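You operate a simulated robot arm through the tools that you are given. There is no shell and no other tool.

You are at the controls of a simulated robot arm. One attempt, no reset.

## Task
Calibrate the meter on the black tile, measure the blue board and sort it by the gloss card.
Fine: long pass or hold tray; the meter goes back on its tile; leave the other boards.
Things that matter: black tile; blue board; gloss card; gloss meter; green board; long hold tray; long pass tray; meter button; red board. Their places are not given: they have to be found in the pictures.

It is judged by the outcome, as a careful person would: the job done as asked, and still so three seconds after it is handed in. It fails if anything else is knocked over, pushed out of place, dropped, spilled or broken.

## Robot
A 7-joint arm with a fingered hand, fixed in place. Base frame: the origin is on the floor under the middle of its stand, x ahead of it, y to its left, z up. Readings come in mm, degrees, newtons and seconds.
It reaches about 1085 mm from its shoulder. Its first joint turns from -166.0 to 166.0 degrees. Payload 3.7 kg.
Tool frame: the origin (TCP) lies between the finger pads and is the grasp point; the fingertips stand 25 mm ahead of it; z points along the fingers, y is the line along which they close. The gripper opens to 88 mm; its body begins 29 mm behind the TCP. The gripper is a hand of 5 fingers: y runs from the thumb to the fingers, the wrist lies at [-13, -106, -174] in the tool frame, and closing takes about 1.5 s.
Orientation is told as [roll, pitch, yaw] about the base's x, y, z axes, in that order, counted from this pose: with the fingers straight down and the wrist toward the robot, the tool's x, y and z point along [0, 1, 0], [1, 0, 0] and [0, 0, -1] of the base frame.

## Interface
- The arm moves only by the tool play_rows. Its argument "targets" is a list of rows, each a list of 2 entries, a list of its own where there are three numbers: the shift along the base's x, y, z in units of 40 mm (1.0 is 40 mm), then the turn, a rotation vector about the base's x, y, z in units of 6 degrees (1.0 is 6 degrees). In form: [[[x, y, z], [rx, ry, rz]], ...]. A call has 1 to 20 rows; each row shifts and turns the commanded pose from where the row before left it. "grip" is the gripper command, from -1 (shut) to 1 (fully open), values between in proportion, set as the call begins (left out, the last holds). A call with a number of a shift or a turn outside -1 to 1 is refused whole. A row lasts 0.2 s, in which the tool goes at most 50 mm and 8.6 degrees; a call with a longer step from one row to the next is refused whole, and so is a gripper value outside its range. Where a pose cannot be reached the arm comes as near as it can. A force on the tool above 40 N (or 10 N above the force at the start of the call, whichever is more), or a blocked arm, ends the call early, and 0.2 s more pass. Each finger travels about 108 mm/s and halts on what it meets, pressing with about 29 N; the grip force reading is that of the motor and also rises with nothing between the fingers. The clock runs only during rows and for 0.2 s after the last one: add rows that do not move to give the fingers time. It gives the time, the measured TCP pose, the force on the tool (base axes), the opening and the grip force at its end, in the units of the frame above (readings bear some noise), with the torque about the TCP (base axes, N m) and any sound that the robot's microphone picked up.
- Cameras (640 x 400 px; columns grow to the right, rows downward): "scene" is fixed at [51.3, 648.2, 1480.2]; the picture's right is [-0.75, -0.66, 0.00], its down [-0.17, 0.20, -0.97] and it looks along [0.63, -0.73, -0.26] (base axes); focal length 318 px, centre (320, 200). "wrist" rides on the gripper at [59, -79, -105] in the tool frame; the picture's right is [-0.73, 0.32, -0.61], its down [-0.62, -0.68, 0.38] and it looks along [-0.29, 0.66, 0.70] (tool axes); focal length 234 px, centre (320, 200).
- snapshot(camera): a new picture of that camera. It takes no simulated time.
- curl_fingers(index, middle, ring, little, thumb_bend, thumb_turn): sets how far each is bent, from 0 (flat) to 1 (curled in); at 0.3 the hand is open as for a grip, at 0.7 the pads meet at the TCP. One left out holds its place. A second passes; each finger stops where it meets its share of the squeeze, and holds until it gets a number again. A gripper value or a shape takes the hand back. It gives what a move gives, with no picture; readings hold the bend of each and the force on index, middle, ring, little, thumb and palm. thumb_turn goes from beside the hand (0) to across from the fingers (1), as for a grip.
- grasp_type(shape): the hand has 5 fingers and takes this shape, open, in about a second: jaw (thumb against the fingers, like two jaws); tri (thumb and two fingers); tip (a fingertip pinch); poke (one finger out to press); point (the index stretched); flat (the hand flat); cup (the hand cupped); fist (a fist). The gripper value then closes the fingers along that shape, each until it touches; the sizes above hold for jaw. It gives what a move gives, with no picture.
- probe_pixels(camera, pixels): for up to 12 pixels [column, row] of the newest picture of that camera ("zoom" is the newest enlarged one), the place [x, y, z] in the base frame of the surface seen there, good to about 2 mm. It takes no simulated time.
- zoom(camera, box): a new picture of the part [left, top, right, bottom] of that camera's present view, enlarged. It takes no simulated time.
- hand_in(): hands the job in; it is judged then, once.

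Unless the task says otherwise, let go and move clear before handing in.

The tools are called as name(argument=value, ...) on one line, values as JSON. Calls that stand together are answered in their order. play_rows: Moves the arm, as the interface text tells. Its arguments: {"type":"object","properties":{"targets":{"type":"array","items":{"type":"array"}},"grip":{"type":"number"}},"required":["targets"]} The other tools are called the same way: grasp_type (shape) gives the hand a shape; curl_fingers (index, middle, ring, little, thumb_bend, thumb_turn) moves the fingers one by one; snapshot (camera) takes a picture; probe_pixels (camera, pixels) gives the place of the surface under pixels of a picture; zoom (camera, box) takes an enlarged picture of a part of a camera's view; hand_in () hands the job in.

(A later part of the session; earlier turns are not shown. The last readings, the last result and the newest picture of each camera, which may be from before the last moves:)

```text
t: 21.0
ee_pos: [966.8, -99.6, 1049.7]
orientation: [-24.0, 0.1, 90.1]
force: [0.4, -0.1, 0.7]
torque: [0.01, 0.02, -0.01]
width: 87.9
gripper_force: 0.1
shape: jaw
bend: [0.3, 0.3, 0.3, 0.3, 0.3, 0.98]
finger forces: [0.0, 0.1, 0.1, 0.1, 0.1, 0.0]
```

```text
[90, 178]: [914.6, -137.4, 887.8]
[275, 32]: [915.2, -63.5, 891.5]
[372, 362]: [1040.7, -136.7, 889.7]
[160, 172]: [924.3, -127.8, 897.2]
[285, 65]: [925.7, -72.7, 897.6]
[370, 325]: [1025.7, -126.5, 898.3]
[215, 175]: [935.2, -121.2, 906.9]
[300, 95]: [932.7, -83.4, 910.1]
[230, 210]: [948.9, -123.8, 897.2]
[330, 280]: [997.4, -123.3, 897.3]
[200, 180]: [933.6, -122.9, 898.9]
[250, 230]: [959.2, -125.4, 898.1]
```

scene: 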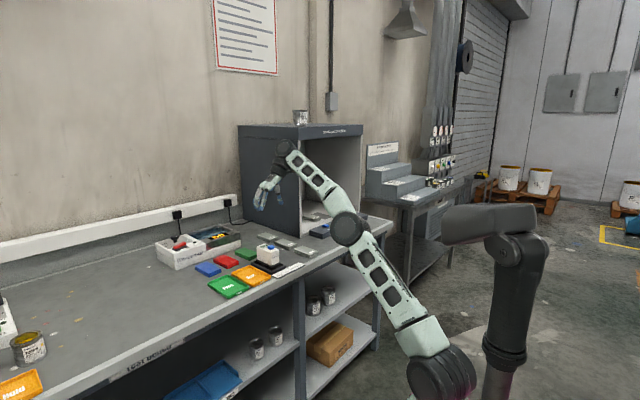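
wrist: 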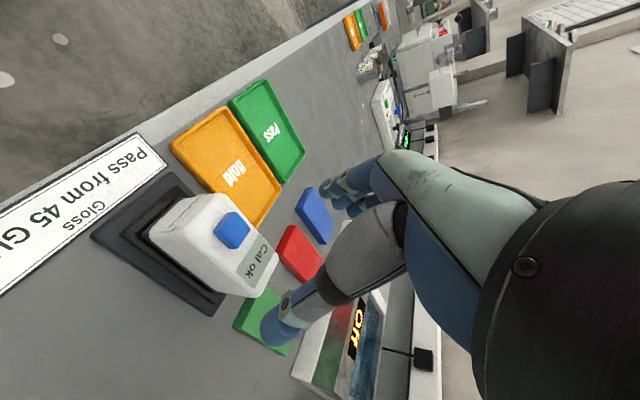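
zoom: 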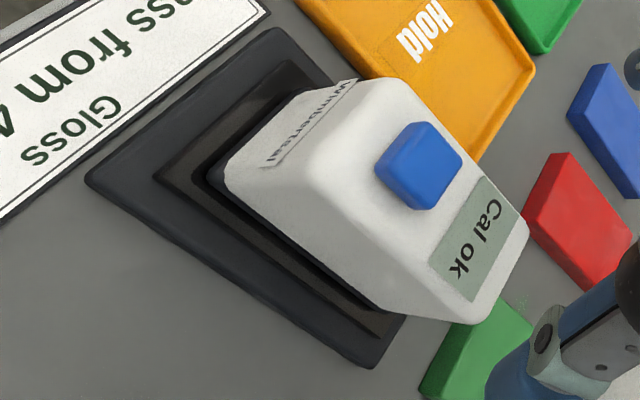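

The meter is centred at (977,-100), 44 mm wide; the tile at (977.5,-100). I lower the open hand straddling it to z≈985 first and check.

play_rows(targets=[[[0, 0, -0.6], [0, 0, 0]], [[0, 0, -0.6], [0, 0, 0]], [[0, 0, -0.4], [0, 0, 0]], [[0, 0, 0], [0, 0, 0]]])

snapshot(camera="wrist")

zoom(camera="scene", box=[225, 200, 305, 280])

```text
t: 22.0
ee_pos: [967.6, -99.3, 984.3]
orientation: [-24.0, -0.1, 90.1]
force: [0.4, 0.4, 0.3]
torque: [0.02, 0.02, 0.04]
width: 88.0
gripper_force: 0.1
shape: jaw
bend: [0.3, 0.3, 0.3, 0.3, 0.3, 0.98]
finger forces: [0.0, 0.0, 0.0, 0.0, 0.0, 0.1]
```

```text
taken
```

wrist: 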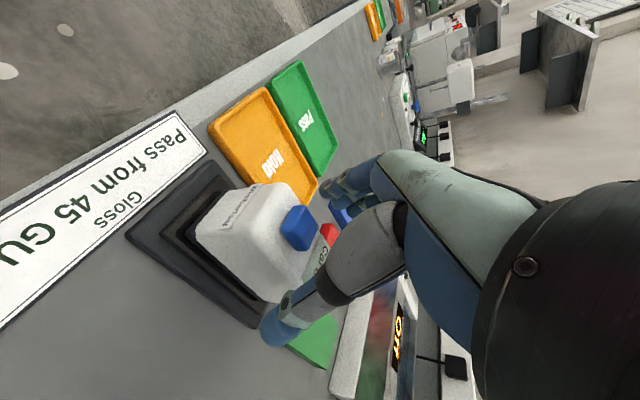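

```text
5.00 times, centred on (265, 240) of scene
```

zoom: 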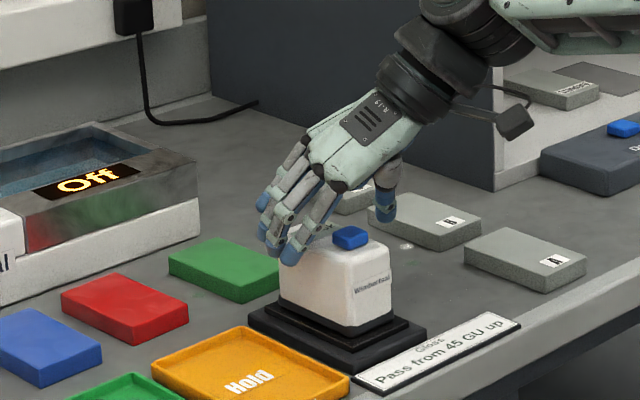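

The fingers are on the +y side and the thumb on the -y side, both clear of the meter. I lower the remaining 26 mm.

play_rows(targets=[[[0, 0, -0.35], [0, 0, 0]], [[0, 0, -0.3], [0, 0, 0]], [[0, 0, 0], [0, 0, 0]]])

zoom(camera="wrist", box=[160, 130, 420, 370])

zoom(camera="scene", box=[235, 210, 305, 280])

```text
t: 22.8
ee_pos: [967.9, -99.3, 958.4]
orientation: [-24.0, 0.0, 90.0]
force: [0.4, -0.4, -0.3]
torque: [0.01, -0.02, -0.02]
width: 87.8
gripper_force: 0.0
shape: jaw
bend: [0.3, 0.3, 0.3, 0.3, 0.3, 0.98]
finger forces: [0.0, 0.1, 0.0, 0.0, 0.1, 0.1]
```

```text
1.67 times, centred on (290, 250) of wrist
```

zoom: 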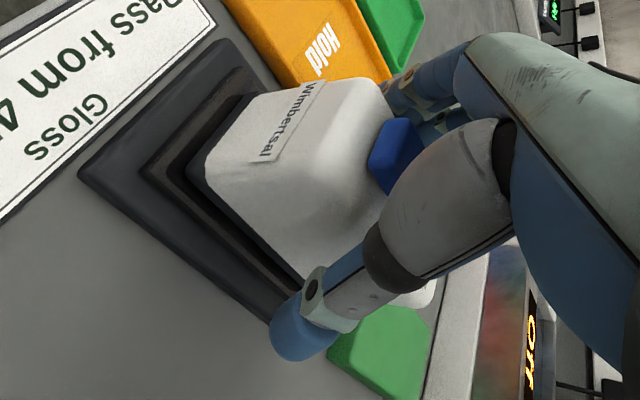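

```text
5.71 times, centred on (270, 245) of scene
```

zoom: 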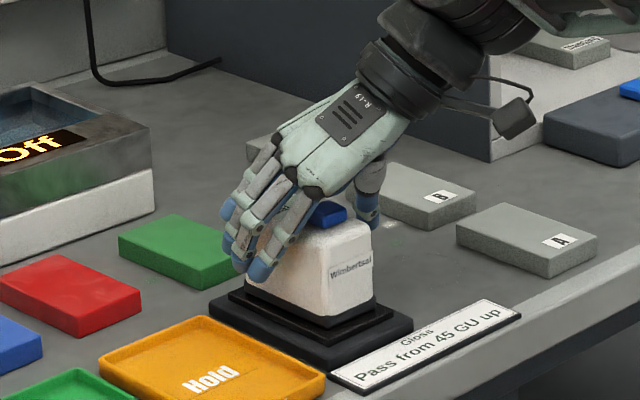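

The hand straddles the meter with palm clear of the button. I close gradually: first to about 48 mm.

play_rows(targets=[[[0, 0, 0], [0, 0, 0]], [[0, 0, 0], [0, 0, 0]], [[0, 0, 0], [0, 0, 0]], [[0, 0, 0], [0, 0, 0]]], grip=0.1)

zoom(camera="wrist", box=[160, 130, 420, 370])

zoom(camera="scene", box=[235, 210, 305, 280])

```text
t: 23.8
ee_pos: [968.2, -99.2, 958.9]
orientation: [-24.0, 0.0, 90.0]
force: [0.5, -0.7, -0.2]
torque: [-0.03, -0.02, 0.02]
width: 49.2
gripper_force: 0.0
shape: jaw
bend: [0.74, 0.42, 0.39, 0.42, 0.67, 1.0]
finger forces: [0.1, 0.1, 0.0, 0.1, 0.0, 0.1]
```

```text
1.67 times, centred on (290, 250) of wrist
```

zoom: 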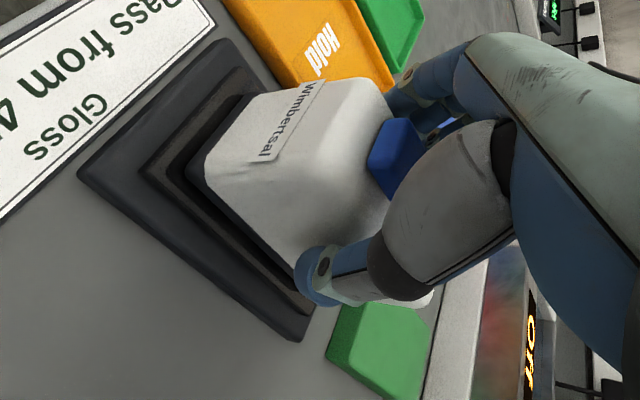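

```text
5.71 times, centred on (270, 245) of scene
```

zoom: 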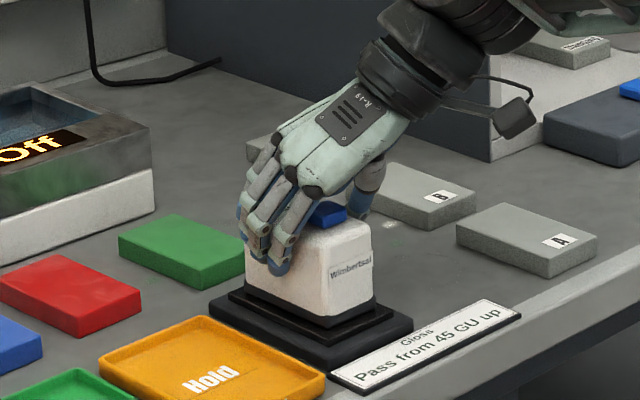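

Index reads bend 0.74 while the others read about 0.4, which is odd; I zoom closer on the fingers to see what they touch.

zoom(camera="scene", box=[258, 225, 288, 255])

zoom(camera="wrist", box=[260, 130, 400, 320])

```text
13.33 times, centred on (273, 240) of scene
```

zoom: 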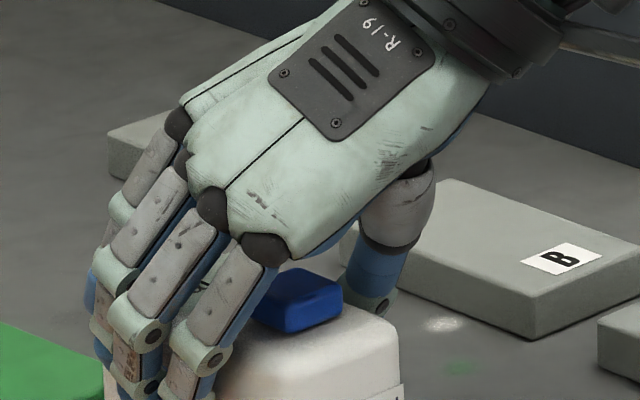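

```text
2.11 times, centred on (330, 225) of wrist
```

zoom: 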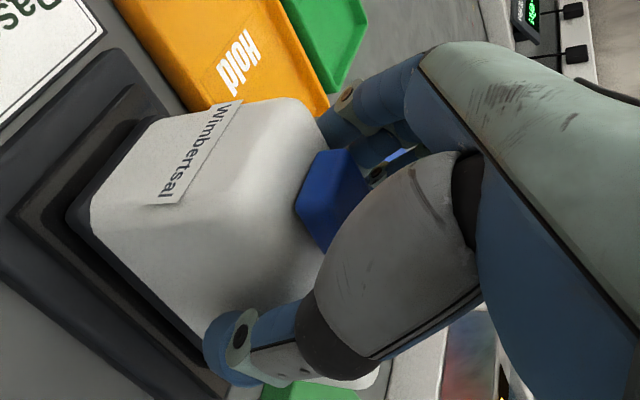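

The fingers lie against the +y side normally and the button is free. I close further with a firm command.

play_rows(targets=[[[0, 0, 0], [0, 0, 0]], [[0, 0, 0], [0, 0, 0]], [[0, 0, 0], [0, 0, 0]], [[0, 0, 0], [0, 0, 0]], [[0, 0, 0], [0, 0, 0]]], grip=-0.4)

zoom(camera="wrist", box=[160, 130, 420, 370])

zoom(camera="scene", box=[235, 210, 305, 280])

```text
t: 25.0
ee_pos: [969.1, -99.1, 958.8]
orientation: [-24.0, 0.0, 90.0]
force: [1.7, -0.6, 0.5]
torque: [-0.04, -0.05, 0.07]
width: 40.1
gripper_force: 28.7
shape: jaw
bend: [0.74, 0.46, 0.43, 0.47, 0.71, 1.0]
finger forces: [13.7, 7.6, 3.3, 1.5, 26.4, 0.1]
```

```text
1.67 times, centred on (290, 250) of wrist
```

zoom: 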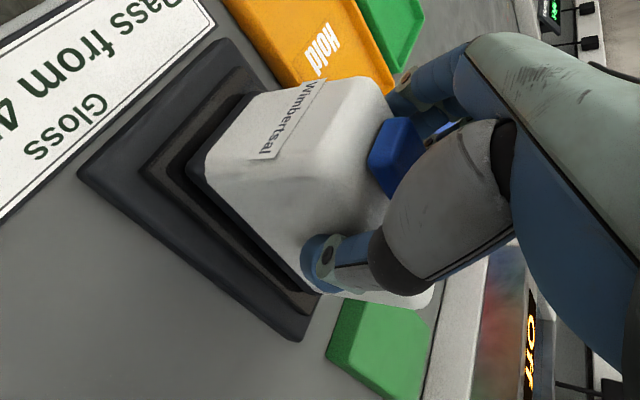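

```text
5.71 times, centred on (270, 245) of scene
```

zoom: 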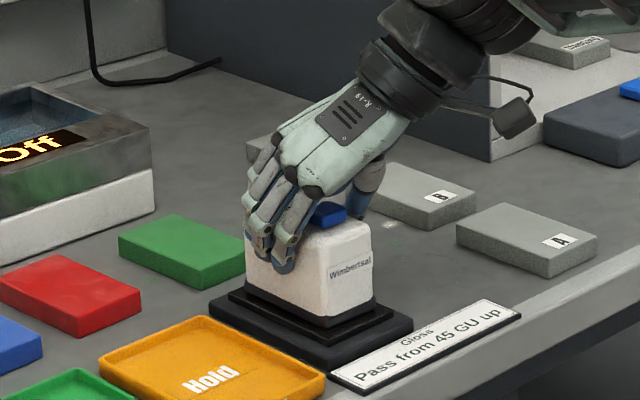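

All fingers and the thumb hold the meter with 28.7 N. I lift it 12 mm and check that it stays level in the grip.

play_rows(targets=[[[0, 0, 0.1], [0, 0, 0]], [[0, 0, 0.2], [0, 0, 0]], [[0, 0, 0], [0, 0, 0]]])

zoom(camera="wrist", box=[160, 130, 420, 370])

zoom(camera="scene", box=[235, 210, 305, 280])

```text
t: 25.8
ee_pos: [967.5, -100.6, 972.2]
orientation: [-24.0, 0.0, 90.0]
force: [-0.4, -0.8, -3.7]
torque: [0.0, 0.03, -0.01]
width: 40.2
gripper_force: 28.8
shape: jaw
bend: [0.74, 0.46, 0.44, 0.48, 0.71, 0.99]
finger forces: [15.6, 7.4, 3.3, 0.5, 26.2, 0.1]
```

```text
1.67 times, centred on (290, 250) of wrist
```

zoom: 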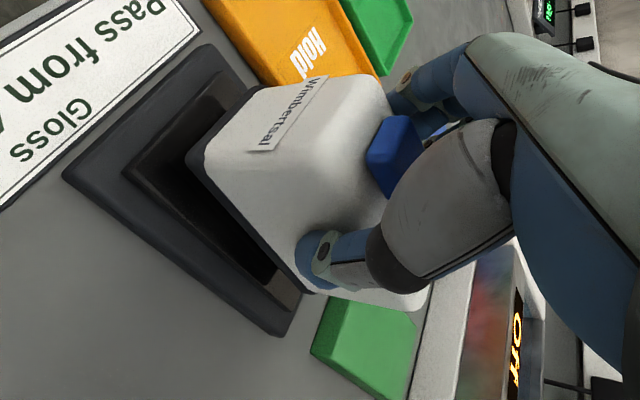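

```text
5.71 times, centred on (270, 245) of scene
```

zoom: 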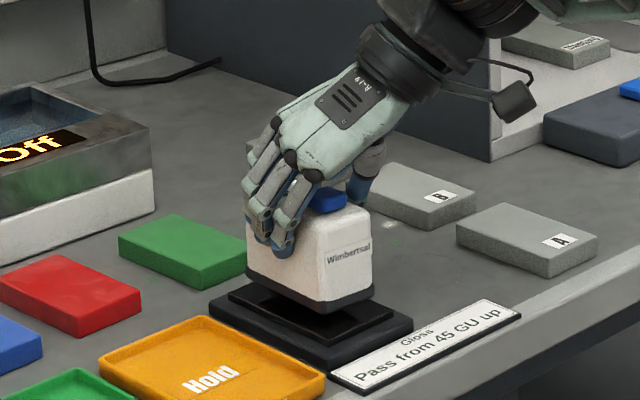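

The meter has lifted cleanly (3.7 N load). I probe its lower edges to see whether it hangs level and its offset from the TCP.

probe_pixels(camera="zoom", pixels=[[249, 266], [318, 295], [370, 280], [250, 275], [320, 302], [370, 288], [320, 250], [364, 222], [300, 235], [330, 200], [250, 245], [360, 215]])

zoom(camera="scene", box=[258, 235, 288, 265])

```text
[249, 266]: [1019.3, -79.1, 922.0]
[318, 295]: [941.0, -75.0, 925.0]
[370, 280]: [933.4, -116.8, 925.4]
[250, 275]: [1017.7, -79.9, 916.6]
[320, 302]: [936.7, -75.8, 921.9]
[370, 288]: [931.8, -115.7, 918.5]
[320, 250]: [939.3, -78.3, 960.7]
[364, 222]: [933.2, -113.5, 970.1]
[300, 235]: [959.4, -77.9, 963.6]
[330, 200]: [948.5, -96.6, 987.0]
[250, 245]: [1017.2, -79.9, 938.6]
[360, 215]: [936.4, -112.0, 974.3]
```

```text
13.33 times, centred on (273, 250) of scene
```

zoom: 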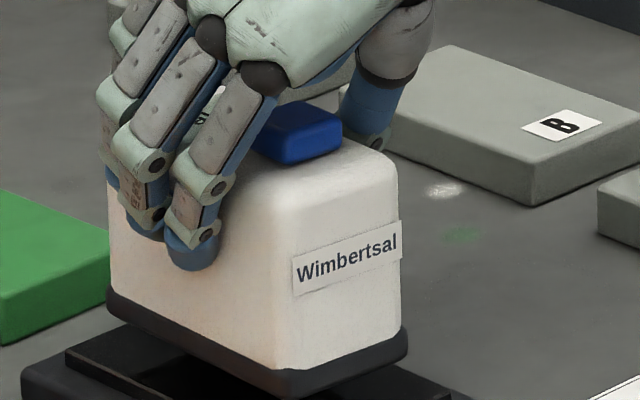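

I probe the white/black seam and lower edge in this sharper zoom to gauge any tilt or twist.

probe_pixels(camera="zoom", pixels=[[116, 286], [200, 328], [270, 362], [285, 362], [340, 345], [398, 328], [120, 312], [200, 355], [270, 388], [290, 390], [340, 372], [400, 350]])

probe_pixels(camera="zoom", pixels=[[120, 270], [160, 290], [240, 330], [265, 345], [130, 240], [250, 250], [265, 300], [300, 340], [385, 310], [310, 215], [390, 180], [300, 125]])

```text
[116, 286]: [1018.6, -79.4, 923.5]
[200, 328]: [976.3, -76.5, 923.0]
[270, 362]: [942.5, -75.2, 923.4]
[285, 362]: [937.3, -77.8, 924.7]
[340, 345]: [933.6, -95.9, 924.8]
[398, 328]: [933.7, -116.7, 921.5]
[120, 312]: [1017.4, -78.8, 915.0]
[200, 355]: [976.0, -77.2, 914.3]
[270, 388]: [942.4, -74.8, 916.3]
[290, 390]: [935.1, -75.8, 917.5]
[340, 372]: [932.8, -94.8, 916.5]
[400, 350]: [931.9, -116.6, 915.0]
```

```text
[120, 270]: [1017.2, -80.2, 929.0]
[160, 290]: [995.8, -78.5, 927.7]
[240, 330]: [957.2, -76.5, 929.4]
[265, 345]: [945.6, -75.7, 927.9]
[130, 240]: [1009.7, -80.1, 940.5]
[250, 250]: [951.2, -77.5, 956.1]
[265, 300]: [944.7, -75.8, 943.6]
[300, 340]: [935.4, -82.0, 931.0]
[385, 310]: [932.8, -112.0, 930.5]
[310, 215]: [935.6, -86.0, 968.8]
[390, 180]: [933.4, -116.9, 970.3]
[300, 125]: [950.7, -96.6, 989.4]
```

The meter hangs level, twisted about -3° in yaw, with its centre about (+10,+1) from the TCP. I lift to z≈990 and carry it over the blue board, turning +4° on the way to line up with the board.

play_rows(targets=[[[0, 0, 0.25], [0, 0, 0]], [[0, 0, 0.25], [0, 0, 0]], [[0.37, 0.446, 0], [0, 0, 0.067]], [[0.37, 0.446, 0], [0, 0, 0.067]], [[0.37, 0.446, 0], [0, 0, 0.067]], [[0.37, 0.446, 0], [0, 0, 0.067]], [[0.37, 0.446, 0], [0, 0, 0.067]], [[0.37, 0.446, 0], [0, 0, 0.067]], [[0.37, 0.446, 0], [0, 0, 0.067]], [[0.37, 0.446, 0], [0, 0, 0.067]], [[0.37, 0.446, 0], [0, 0, 0.067]], [[0.37, 0.446, 0], [0, 0, 0.067]], [[0, 0, 0], [0, 0, 0]], [[0, 0, 0], [0, 0, 0]]])

zoom(camera="scene", box=[180, 215, 250, 285])

zoom(camera="wrist", box=[160, 130, 420, 370])

```text
t: 28.8
ee_pos: [1117.6, 79.5, 990.2]
orientation: [-23.9, -0.1, 94.1]
force: [-0.2, 0.1, -3.6]
torque: [0.02, 0.0, 0.03]
width: 39.9
gripper_force: 29.2
shape: jaw
bend: [0.74, 0.47, 0.45, 0.48, 0.71, 0.99]
finger forces: [15.8, 7.4, 3.3, 0.4, 26.5, 0.0]
```

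```text
5.71 times, centred on (215, 250) of scene
```

zoom: 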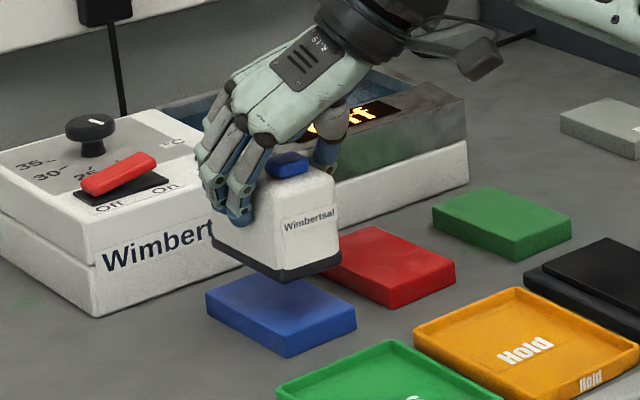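

```text
1.67 times, centred on (290, 250) of wrist
```

zoom: 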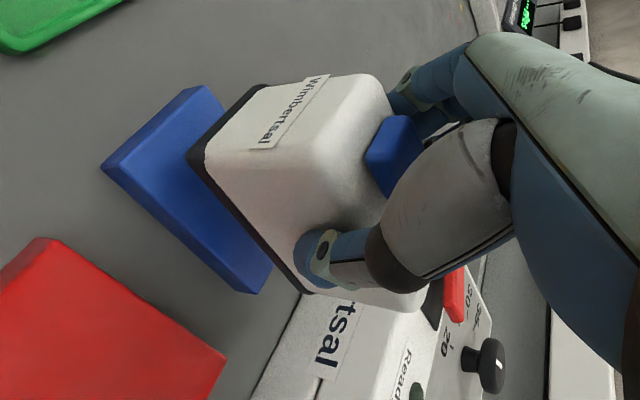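

I'm above the blue board with the meter. I probe the meter's bottom edges and the board's edges to check the alignment before lowering.

zoom(camera="scene", box=[198, 235, 228, 265])

```text
13.33 times, centred on (213, 250) of scene
```

zoom: 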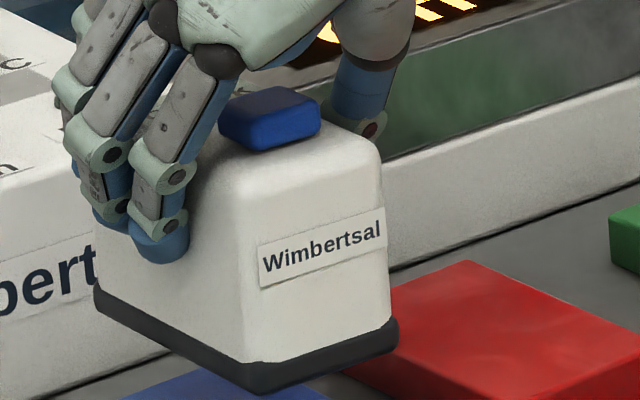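

probe_pixels(camera="zoom", pixels=[[105, 290], [170, 325], [235, 360], [260, 360], [320, 345], [382, 325], [105, 310], [170, 348], [235, 382], [270, 385], [330, 370], [390, 348]])

zoom(camera="wrist", box=[190, 170, 300, 330])

```text
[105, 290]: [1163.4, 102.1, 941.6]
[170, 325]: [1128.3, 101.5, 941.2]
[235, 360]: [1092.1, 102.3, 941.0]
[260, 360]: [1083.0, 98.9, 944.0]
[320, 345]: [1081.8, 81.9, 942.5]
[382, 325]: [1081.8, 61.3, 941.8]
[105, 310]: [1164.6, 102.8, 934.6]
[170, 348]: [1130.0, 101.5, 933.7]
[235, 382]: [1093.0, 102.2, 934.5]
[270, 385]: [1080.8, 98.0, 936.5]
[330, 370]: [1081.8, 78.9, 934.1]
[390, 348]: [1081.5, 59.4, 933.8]
```

```text
2.50 times, centred on (245, 250) of wrist
```

zoom: 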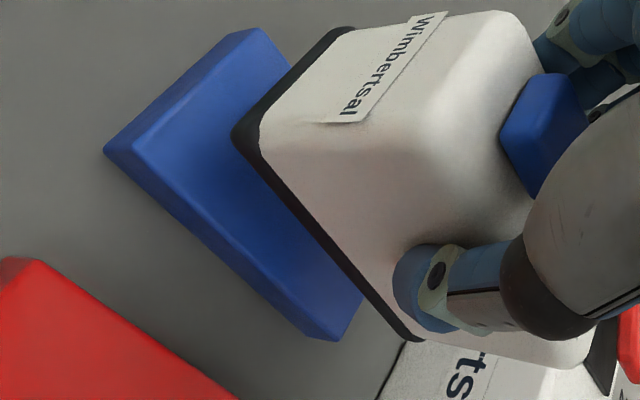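

The meter is level, near face at x 1081.5 and +y face at y 102, so its centre (1125.5,80) matches the board. I lower 28 mm, shifting +1 mm in y.

play_rows(targets=[[[0, 0.025, -0.2], [0, 0, 0]], [[0, 0, -0.2], [0, 0, 0]], [[0, 0, -0.2], [0, 0, 0]], [[0, 0, -0.1], [0, 0, 0]], [[0, 0, 0], [0, 0, 0]]])

zoom(camera="scene", box=[195, 235, 235, 275])

```text
t: 30.0
ee_pos: [1114.9, 79.4, 962.6]
orientation: [-23.9, 0.0, 94.0]
force: [0.1, -1.3, -4.0]
torque: [-0.01, 0.08, 0.02]
width: 39.9
gripper_force: 28.9
shape: jaw
bend: [0.74, 0.47, 0.45, 0.48, 0.71, 0.99]
finger forces: [15.8, 7.3, 3.4, 0.4, 26.7, 0.0]
```

```text
10.00 times, centred on (215, 255) of scene
```

zoom: 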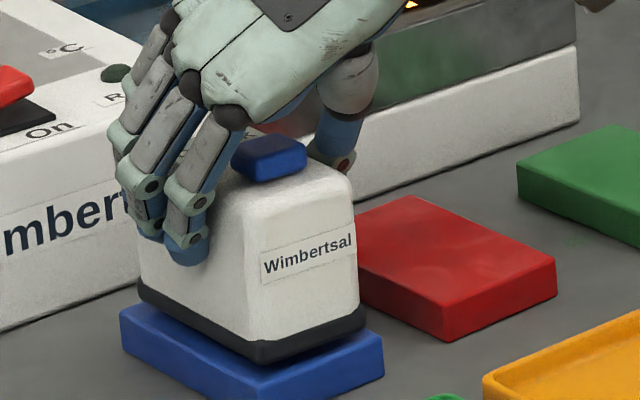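

The meter is about 4 mm above the board, well inside its outline. I lower in 1 mm steps until the board takes the weight.

play_rows(targets=[[[0, 0, -0.03], [0, 0, 0]], [[0, 0, -0.025], [0, 0, 0]], [[0, 0, -0.025], [0, 0, 0]], [[0, 0, 0], [0, 0, 0]]])

play_rows(targets=[[[0, 0, -0.02], [0, 0, 0]], [[0, 0, 0], [0, 0, 0]]])

zoom(camera="scene", box=[195, 235, 235, 275])

```text
t: 31.0
ee_pos: [1114.9, 78.4, 960.8]
orientation: [-24.0, 0.1, 94.0]
force: [-0.4, 0.1, -0.9]
torque: [-0.04, 0.0, 0.0]
width: 40.0
gripper_force: 29.3
shape: jaw
bend: [0.74, 0.47, 0.44, 0.48, 0.71, 0.99]
finger forces: [15.8, 7.5, 3.5, 1.1, 26.6, 0.0]
```

```text
t: 31.6
ee_pos: [1115.5, 80.2, 959.5]
orientation: [-24.1, -0.1, 94.0]
force: [0.9, 0.5, 1.4]
torque: [-0.05, -0.07, 0.07]
width: 39.9
gripper_force: 29.0
shape: jaw
bend: [0.74, 0.47, 0.44, 0.48, 0.72, 0.99]
finger forces: [16.1, 7.7, 4.0, 1.4, 26.9, 0.1]
```

```text
10.00 times, centred on (215, 255) of scene
```

zoom: 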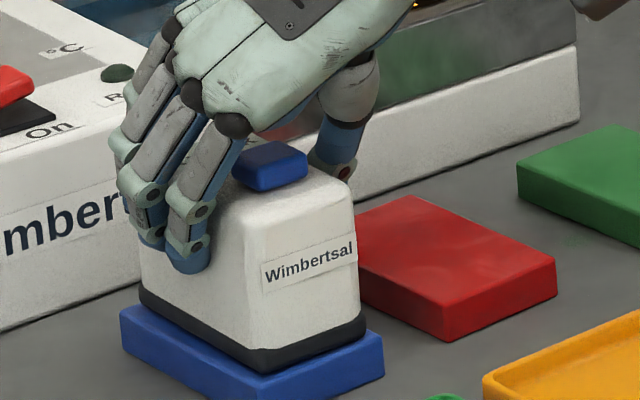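

Force has turned to +1.4 N, so the meter rests on the board. I release by opening partly then fully.

play_rows(targets=[[[0, 0, 0], [0, 0, 0]], [[0, 0, 0], [0, 0, 0]], [[0, 0, 0], [0, 0, 0]]], grip=0.3)

play_rows(targets=[[[0, 0, 0], [0, 0, 0]], [[0, 0, 0], [0, 0, 0]], [[0, 0, 0], [0, 0, 0]]], grip=0.9)

zoom(camera="scene", box=[195, 235, 235, 275])

zoom(camera="wrist", box=[160, 130, 420, 370])

```text
t: 32.4
ee_pos: [1116.1, 79.3, 957.7]
orientation: [-23.9, 0.0, 94.0]
force: [0.3, 0.4, 0.5]
torque: [-0.03, -0.01, -0.04]
width: 56.7
gripper_force: 0.0
shape: jaw
bend: [0.28, 0.39, 0.36, 0.36, 0.62, 1.0]
finger forces: [0.0, 0.0, 0.1, 0.0, 0.0, 0.0]
```

```text
t: 33.2
ee_pos: [1115.2, 79.1, 958.8]
orientation: [-24.0, 0.0, 94.1]
force: [0.3, -0.9, 0.6]
torque: [-0.02, -0.01, 0.0]
width: 83.4
gripper_force: 0.1
shape: jaw
bend: [0.32, 0.31, 0.3, 0.31, 0.31, 0.98]
finger forces: [0.1, 0.1, 0.0, 0.0, 0.1, 0.0]
```

```text
10.00 times, centred on (215, 255) of scene
```

zoom: 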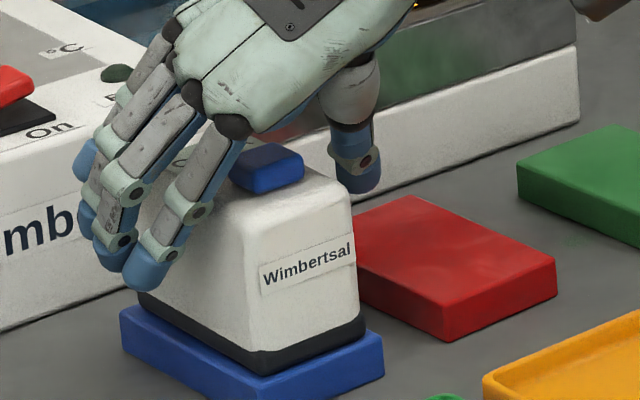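

```text
1.67 times, centred on (290, 250) of wrist
```

zoom: 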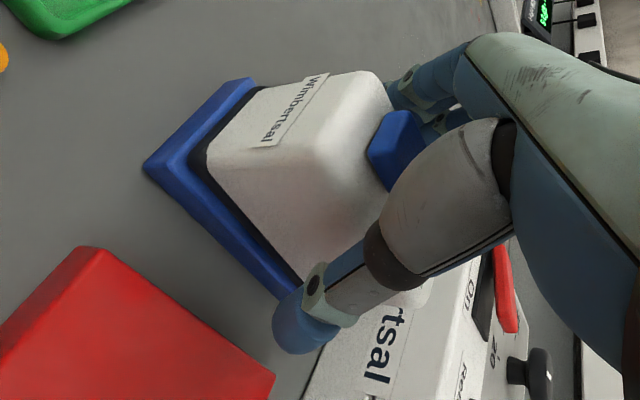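

The meter stands on the blue board within its outline, and the hand is open. I back off upward along the fingers, then retreat to x≈980 at z≈1040.

play_rows(targets=[[[-0.1, 0, 0.25], [0, 0, 0]], [[-0.25, 0, 0.6], [0, 0, 0]], [[-0.25, 0, 0.6], [0, 0, 0]], [[-0.25, 0, 0.6], [0, 0, 0]], [[-0.8, 0, 0], [0, 0, 0]], [[-0.8, 0, 0], [0, 0, 0]], [[-0.8, 0, 0], [0, 0, -0.67]], [[0, 0, 0], [0, 0, 0]]])

zoom(camera="scene", box=[185, 215, 245, 275])

```text
t: 35.0
ee_pos: [986.5, 78.6, 1042.5]
orientation: [-24.1, 0.0, 89.9]
force: [-0.1, 0.6, 0.4]
torque: [-0.04, 0.0, 0.01]
width: 83.5
gripper_force: 0.0
shape: jaw
bend: [0.32, 0.31, 0.3, 0.31, 0.31, 0.98]
finger forces: [0.0, 0.0, 0.1, 0.0, 0.0, 0.1]
```

```text
6.67 times, centred on (215, 245) of scene
```

zoom: 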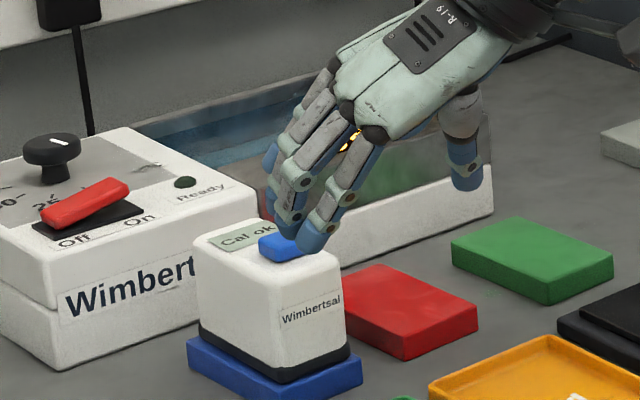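

The meter stands squarely on the board, display "Cal ok". I undo the tilt and the 90° yaw here, then shape the hand to a single index finger.

play_rows(targets=[[[0, 0, 0.1], [0, 1, 0]], [[0, 0, 0.1], [0, 1, 0]], [[0, 0, 0.1], [0, 1, 0]], [[0, 0, 0.1], [0, 1, 0]], [[0, 0, 0], [0, 0, 0]]])

play_rows(targets=[[[0, 0, 0], [0, 0, -1]], [[0, 0, 0], [0, 0, -1]], [[0, 0, 0], [0, 0, -1]], [[0, 0, 0], [0, 0, -1]], [[0, 0, 0], [0, 0, -1]], [[0, 0, 0], [0, 0, -1]], [[0, 0, 0], [0, 0, -1]], [[0, 0, 0], [0, 0, -1]], [[0, 0, 0], [0, 0, -1]], [[0, 0, 0], [0, 0, -1]], [[0, 0, 0], [0, 0, -1]], [[0, 0, 0], [0, 0, -1]], [[0, 0, 0], [0, 0, -1]], [[0, 0, 0], [0, 0, -1]], [[0, 0, 0], [0, 0, -1]], [[0, 0, 0], [0, 0, 0]]])

grasp_type(shape="poke")

curl_fingers(middle=1.0)

zoom(camera="scene", box=[195, 205, 265, 275])

snapshot(camera="wrist")

```text
t: 36.2
ee_pos: [984.8, 79.1, 1056.2]
orientation: [0.2, 0.0, 90.0]
force: [0.1, -0.4, -0.8]
torque: [0.05, 0.01, 0.03]
width: 83.5
gripper_force: 0.1
shape: jaw
bend: [0.32, 0.31, 0.3, 0.31, 0.31, 0.98]
finger forces: [0.1, 0.0, 0.0, 0.1, 0.1, 0.0]
```

```text
t: 39.6
ee_pos: [986.2, 80.0, 1056.1]
orientation: [0.0, -0.1, -0.1]
force: [-0.2, 0.2, -0.3]
torque: [0.03, 0.01, 0.03]
width: 83.6
gripper_force: 0.0
shape: jaw
bend: [0.32, 0.31, 0.3, 0.31, 0.31, 0.98]
finger forces: [0.1, 0.0, 0.0, 0.0, 0.0, 0.0]
```

```text
t: 40.5
ee_pos: [986.8, 79.5, 1056.5]
orientation: [0.1, 0.0, 0.0]
force: [-0.3, 0.1, 0.8]
torque: [-0.02, 0.0, 0.02]
width: 0.2
gripper_force: 0.2
shape: poke
bend: [0.7, 0.7, 0.99, 0.99, 1.0, 1.0]
finger forces: [0.0, 0.1, 0.1, 0.1, 0.1, 0.0]
```

```text
t: 41.5
ee_pos: [985.3, 80.7, 1057.4]
orientation: [0.0, 0.0, 0.0]
force: [-0.3, -0.3, -0.5]
torque: [-0.02, 0.0, 0.01]
width: 22.4
gripper_force: 0.1
shape: fingers
bend: [0.7, 1.0, 0.99, 0.99, 1.0, 1.0]
finger forces: [0.0, 0.0, 0.0, 0.1, 0.0, 0.1]
```

```text
5.71 times, centred on (230, 240) of scene
```

zoom: 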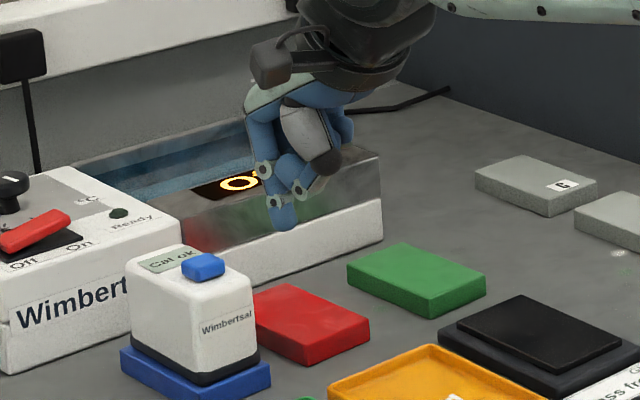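

```text
taken
```

wrist: 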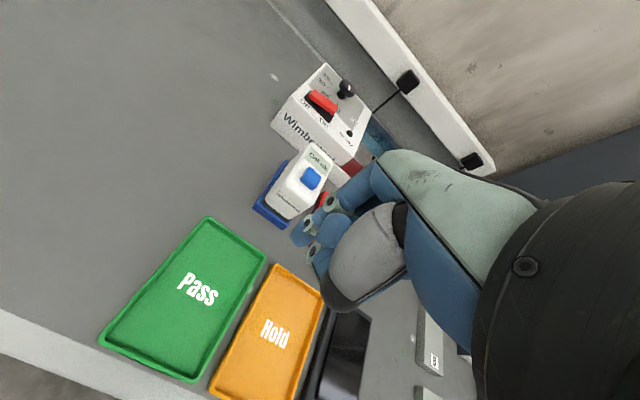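

The meter on the blue board is clear of the hand. I probe the button and the meter's outline at their new place.

probe_pixels(camera="zoom", pixels=[[205, 258], [188, 262], [220, 262], [204, 275], [285, 228], [275, 222], [296, 218], [208, 250]])

zoom(camera="scene", box=[200, 240, 235, 275])

```text
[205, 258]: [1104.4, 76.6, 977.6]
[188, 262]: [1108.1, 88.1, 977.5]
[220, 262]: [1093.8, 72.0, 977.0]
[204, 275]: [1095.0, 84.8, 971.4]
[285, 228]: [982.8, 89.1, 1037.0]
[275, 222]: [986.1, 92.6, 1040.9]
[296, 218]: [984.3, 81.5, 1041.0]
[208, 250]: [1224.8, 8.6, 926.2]
```

```text
11.43 times, centred on (218, 258) of scene
```

zoom: 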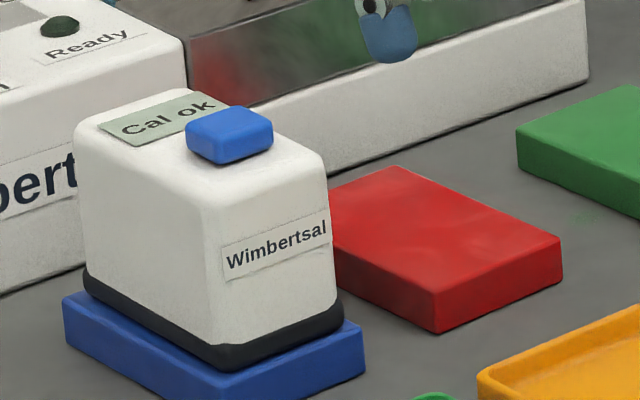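

probe_pixels(camera="zoom", pixels=[[230, 118], [195, 122], [268, 128], [220, 140], [235, 110], [85, 270], [210, 345], [335, 295], [70, 300], [362, 325], [230, 395], [230, 355]])

```text
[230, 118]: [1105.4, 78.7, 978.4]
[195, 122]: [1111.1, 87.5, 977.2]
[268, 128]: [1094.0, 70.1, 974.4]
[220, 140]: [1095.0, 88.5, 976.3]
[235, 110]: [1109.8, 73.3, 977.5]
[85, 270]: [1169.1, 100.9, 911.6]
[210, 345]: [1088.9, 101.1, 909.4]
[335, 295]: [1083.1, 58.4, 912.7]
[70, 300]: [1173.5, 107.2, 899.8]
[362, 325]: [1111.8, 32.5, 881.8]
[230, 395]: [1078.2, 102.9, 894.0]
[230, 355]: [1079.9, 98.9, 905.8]
```

The button centre is at about (1103,79.5,977.5). I move the index tip over it (TCP 1102.5, 72.5) and lower to about 12 mm above.

play_rows(targets=[[[0.73, -0.047, 0], [0, 0, 0]], [[0.73, -0.047, 0], [0, 0, 0]], [[0.73, -0.047, 0], [0, 0, 0]], [[0.73, -0.047, 0], [0, 0, 0]], [[0, 0, -0.5], [0, 0, 0]], [[0, 0, -0.5], [0, 0, 0]], [[0, 0, 0], [0, 0, 0]]])

zoom(camera="scene", box=[190, 220, 240, 270])

```text
t: 43.1
ee_pos: [1102.3, 70.5, 1016.9]
orientation: [0.0, 0.0, 0.0]
force: [-0.2, 0.4, -0.2]
torque: [0.0, 0.02, -0.01]
width: 22.8
gripper_force: 0.1
shape: fingers
bend: [0.7, 1.0, 0.99, 0.99, 1.0, 1.0]
finger forces: [0.0, 0.0, 0.0, 0.0, 0.0, 0.0]
```

```text
8.00 times, centred on (215, 245) of scene
```

zoom: 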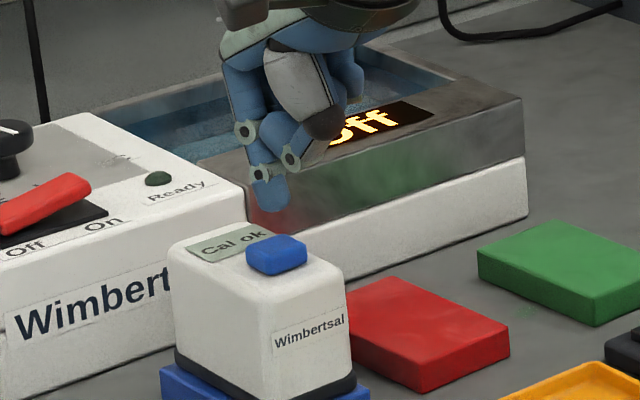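

probe_pixels(camera="zoom", pixels=[[270, 208], [258, 200], [284, 200], [268, 195], [276, 245], [250, 248], [303, 250]])

```text
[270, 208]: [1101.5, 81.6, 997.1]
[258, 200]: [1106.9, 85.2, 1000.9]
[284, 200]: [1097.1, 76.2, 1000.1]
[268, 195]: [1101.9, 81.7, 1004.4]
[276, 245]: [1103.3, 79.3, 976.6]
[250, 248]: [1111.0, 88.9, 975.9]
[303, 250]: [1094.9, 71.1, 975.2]
```

The tip is over the button. I lower 15 mm, then press in 1 mm steps.

play_rows(targets=[[[0, 0.02, -0.25], [0, 0, 0]], [[0, 0, -0.125], [0, 0, 0]], [[0, 0, -0.025], [0, 0, 0]], [[0, 0, -0.025], [0, 0, 0]], [[0, 0, 0], [0, 0, 0]]])

play_rows(targets=[[[0, 0, -0.025], [0, 0, 0]], [[0, 0, -0.025], [0, 0, 0]], [[0, 0, 0], [0, 0, 0]]])

zoom(camera="scene", box=[195, 235, 235, 275])

```text
t: 44.3
ee_pos: [1102.6, 72.2, 1000.2]
orientation: [0.0, 0.1, 0.0]
force: [0.3, 0.3, -0.2]
torque: [0.01, 0.0, 0.02]
width: 22.5
gripper_force: 0.7
shape: fingers
bend: [0.7, 1.0, 0.99, 0.99, 1.0, 1.0]
finger forces: [0.4, 0.0, 0.0, 0.0, 0.1, 0.0]
```

```text
t: 45.1
ee_pos: [1102.9, 73.2, 998.5]
orientation: [0.0, 0.0, 0.0]
force: [0.3, -0.5, 0.7]
torque: [0.04, -0.03, 0.0]
width: 22.6
gripper_force: 0.0
shape: fingers
bend: [0.7, 1.0, 0.99, 0.99, 1.0, 1.0]
finger forces: [0.9, 0.1, 0.0, 0.0, 0.1, 0.0]
heard: click
```

```text
10.00 times, centred on (215, 255) of scene
```

zoom: 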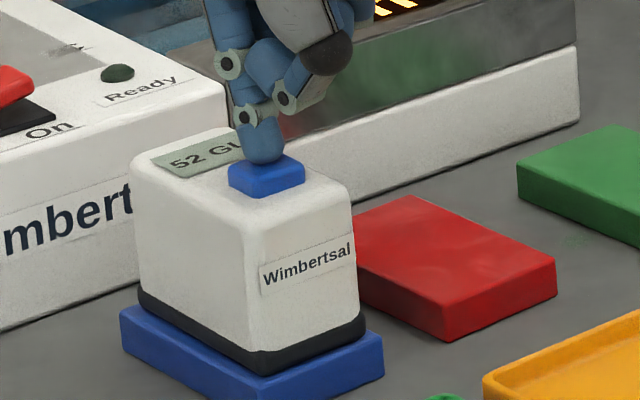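

The click came and the display reads about "52 GU". I raise the finger and read the display clearly.

play_rows(targets=[[[0, 0, 0.25], [0, 0, 0]], [[0, 0, 0.6], [0, 0, 0]], [[-0.8, 0.1, 0.5], [0, 0, 0]], [[-0.9, 0, 0.2], [0, 0, 0]], [[-0.9, 0, 0], [0, 0, 0]], [[0, 0, 0], [0, 0, 0]]])

zoom(camera="scene", box=[200, 240, 235, 275])

snapshot(camera="wrist")

zoom(camera="scene", box=[270, 255, 310, 285])

```text
t: 46.5
ee_pos: [997.7, 75.2, 1060.2]
orientation: [0.1, 0.0, 0.0]
force: [0.3, 0.5, -0.6]
torque: [-0.02, 0.0, 0.02]
width: 22.7
gripper_force: 0.1
shape: fingers
bend: [0.7, 1.0, 0.99, 0.99, 1.0, 1.0]
finger forces: [0.1, 0.0, 0.0, 0.1, 0.0, 0.1]
```

```text
11.43 times, centred on (218, 258) of scene
```

zoom: 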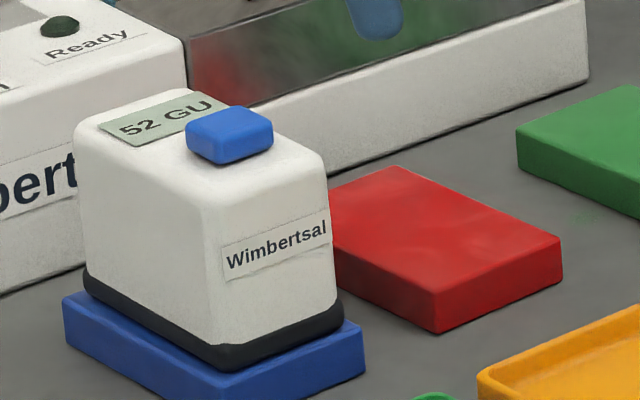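

```text
taken
```

wrist: 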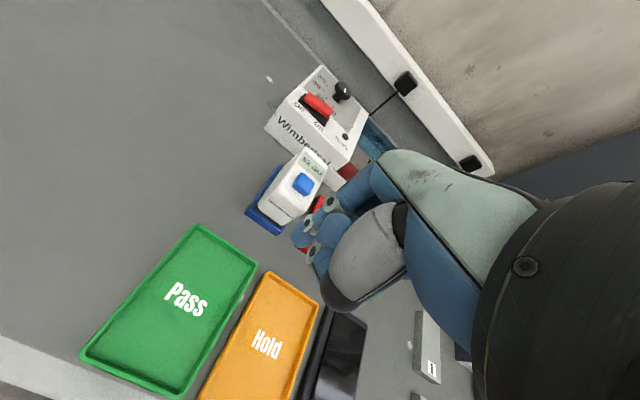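

```text
13.33 times, centred on (290, 270) of scene
```

zoom: 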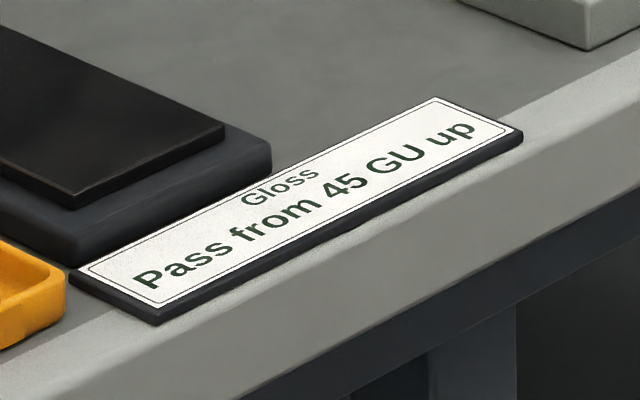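

The display clearly reads 52 GU, and the card says pass from 45 up, so the blue board goes to the Pass tray. First the meter goes back: I open the hand to jaw and return to the tilted yaw-94 pose.

grasp_type(shape="jaw")

play_rows(targets=[[[0, 0, 0], [0, 0, 1]], [[0, 0, 0], [0, 0, 1]], [[0, 0, 0], [0, 0, 1]], [[0, 0, 0], [0, 0, 1]], [[0, 0, 0], [0, 0, 1]], [[0, 0, 0], [0, 0, 1]], [[0, 0, 0], [0, 0, 1]], [[0, 0, 0], [0, 0, 1]], [[0, 0, 0], [0, 0, 1]], [[0, 0, 0], [0, 0, 1]], [[0, 0, 0], [0, 0, 1]], [[0, 0, 0], [0, 0, 1]], [[0, 0, 0], [0, 0, 1]], [[0, 0, 0], [0, 0, 1]], [[0, 0, 0], [0, 0, 1]], [[0, 0, 0], [0, 0, 0]]])

play_rows(targets=[[[0, 0, -0.1], [0, -1, 0]], [[0, 0, -0.1], [0, -1, 0]], [[0, 0, -0.1], [0, -1, 0]], [[0, 0, -0.1], [0, -1, 0]], [[0, 0, 0], [0, 0, 0.67]], [[0, 0, 0], [0, 0, 0]]])

zoom(camera="scene", box=[185, 215, 255, 285])

```text
t: 47.4
ee_pos: [998.5, 76.3, 1059.7]
orientation: [0.0, -0.1, -0.1]
force: [-0.6, -0.1, -0.5]
torque: [0.03, 0.0, 0.01]
width: 88.1
gripper_force: 0.0
shape: jaw
bend: [0.3, 0.3, 0.3, 0.3, 0.3, 0.98]
finger forces: [0.0, 0.1, 0.1, 0.0, 0.1, 0.0]
```

```text
t: 50.8
ee_pos: [997.4, 75.5, 1059.9]
orientation: [0.0, -0.1, 90.1]
force: [-0.1, -0.3, 0.5]
torque: [0.0, 0.0, -0.01]
width: 87.8
gripper_force: 0.2
shape: jaw
bend: [0.3, 0.3, 0.3, 0.3, 0.3, 0.98]
finger forces: [0.0, 0.0, 0.0, 0.0, 0.1, 0.0]
```

```text
t: 52.2
ee_pos: [998.5, 75.8, 1044.6]
orientation: [-24.0, -0.1, 94.1]
force: [-0.3, 0.1, 0.0]
torque: [-0.03, -0.01, 0.01]
width: 87.8
gripper_force: 0.0
shape: jaw
bend: [0.3, 0.3, 0.3, 0.3, 0.3, 0.98]
finger forces: [0.1, 0.0, 0.0, 0.0, 0.0, 0.0]
```

```text
5.71 times, centred on (220, 250) of scene
```

zoom: 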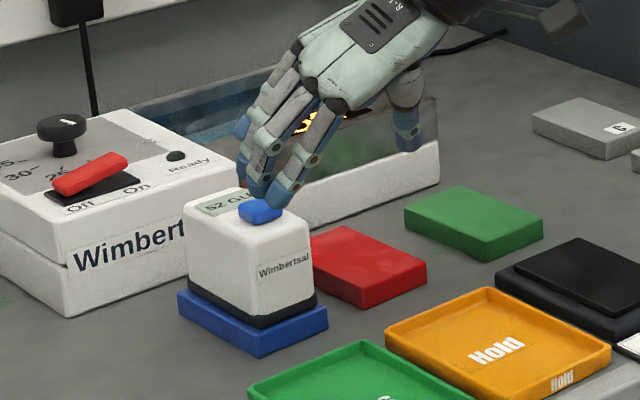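

The hand is back in the grasp pose behind the meter. I move over it and descend along the fingers to z≈983, then check.

play_rows(targets=[[[0.7, 0.03, -0.03], [0, 0, 0]], [[0.7, 0.03, -0.03], [0, 0, 0]], [[0.7, 0.03, 0], [0, 0, 0]], [[0.25, 0, -0.6], [0, 0, 0]], [[0.25, 0, -0.6], [0, 0, 0]], [[0.1, 0, -0.25], [0, 0, 0]], [[0, 0, 0], [0, 0, 0]]])

zoom(camera="scene", box=[190, 220, 240, 270])

zoom(camera="wrist", box=[160, 130, 420, 370])

```text
t: 53.8
ee_pos: [1106.1, 79.9, 983.2]
orientation: [-24.0, 0.0, 94.0]
force: [0.1, 0.0, -0.2]
torque: [-0.01, 0.03, 0.0]
width: 87.8
gripper_force: 0.0
shape: jaw
bend: [0.3, 0.3, 0.3, 0.3, 0.3, 0.98]
finger forces: [0.0, 0.0, 0.1, 0.0, 0.1, 0.1]
```

```text
8.00 times, centred on (215, 245) of scene
```

zoom: 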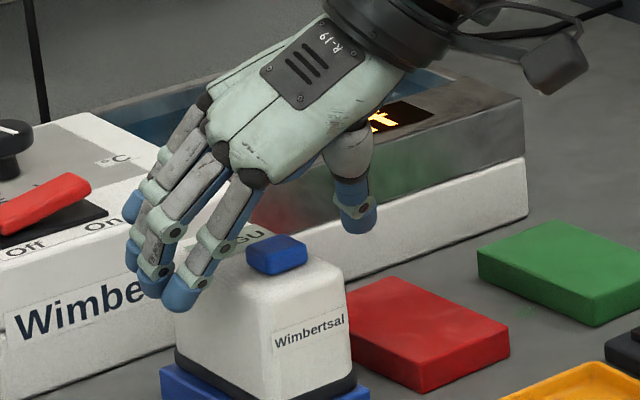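

```text
1.67 times, centred on (290, 250) of wrist
```

zoom: 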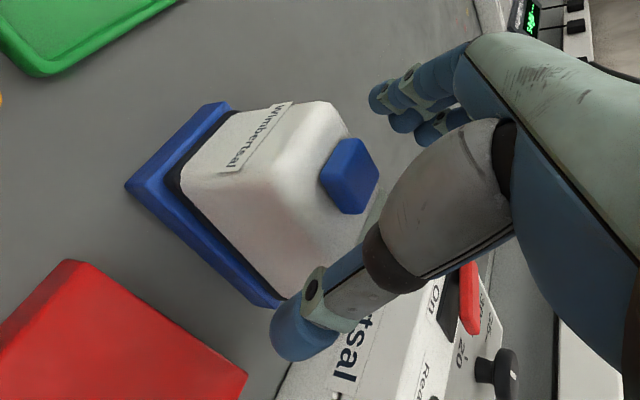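

Fingers and thumb straddle the meter evenly. I descend the last 24 mm to the same grip point as before and close.

play_rows(targets=[[[0.15, 0, -0.35], [0, 0, 0]], [[0.1, 0, -0.24], [0, 0, 0]], [[0, 0, 0], [0, 0, 0]]])

play_rows(targets=[[[0, 0, 0], [0, 0, 0]], [[0, 0, 0], [0, 0, 0]], [[0, 0, 0], [0, 0, 0]]], grip=0.1)

zoom(camera="scene", box=[190, 225, 240, 275])

```text
t: 54.6
ee_pos: [1117.4, 81.0, 959.9]
orientation: [-24.0, 0.0, 94.0]
force: [0.4, -0.6, -0.7]
torque: [-0.02, 0.0, 0.0]
width: 87.7
gripper_force: 0.0
shape: jaw
bend: [0.3, 0.3, 0.3, 0.3, 0.3, 0.98]
finger forces: [0.0, 0.0, 0.0, 0.0, 0.0, 0.0]
```

```text
t: 55.4
ee_pos: [1116.8, 80.1, 960.4]
orientation: [-24.0, 0.0, 94.0]
force: [1.4, -0.3, 1.1]
torque: [0.0, 0.02, 0.0]
width: 49.1
gripper_force: 0.1
shape: jaw
bend: [0.74, 0.42, 0.39, 0.42, 0.67, 1.0]
finger forces: [0.0, 0.0, 0.0, 0.0, 0.0, 0.0]
```

```text
8.00 times, centred on (215, 250) of scene
```

zoom: 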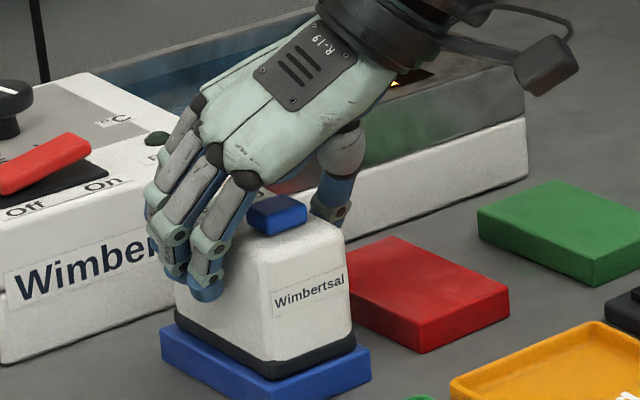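

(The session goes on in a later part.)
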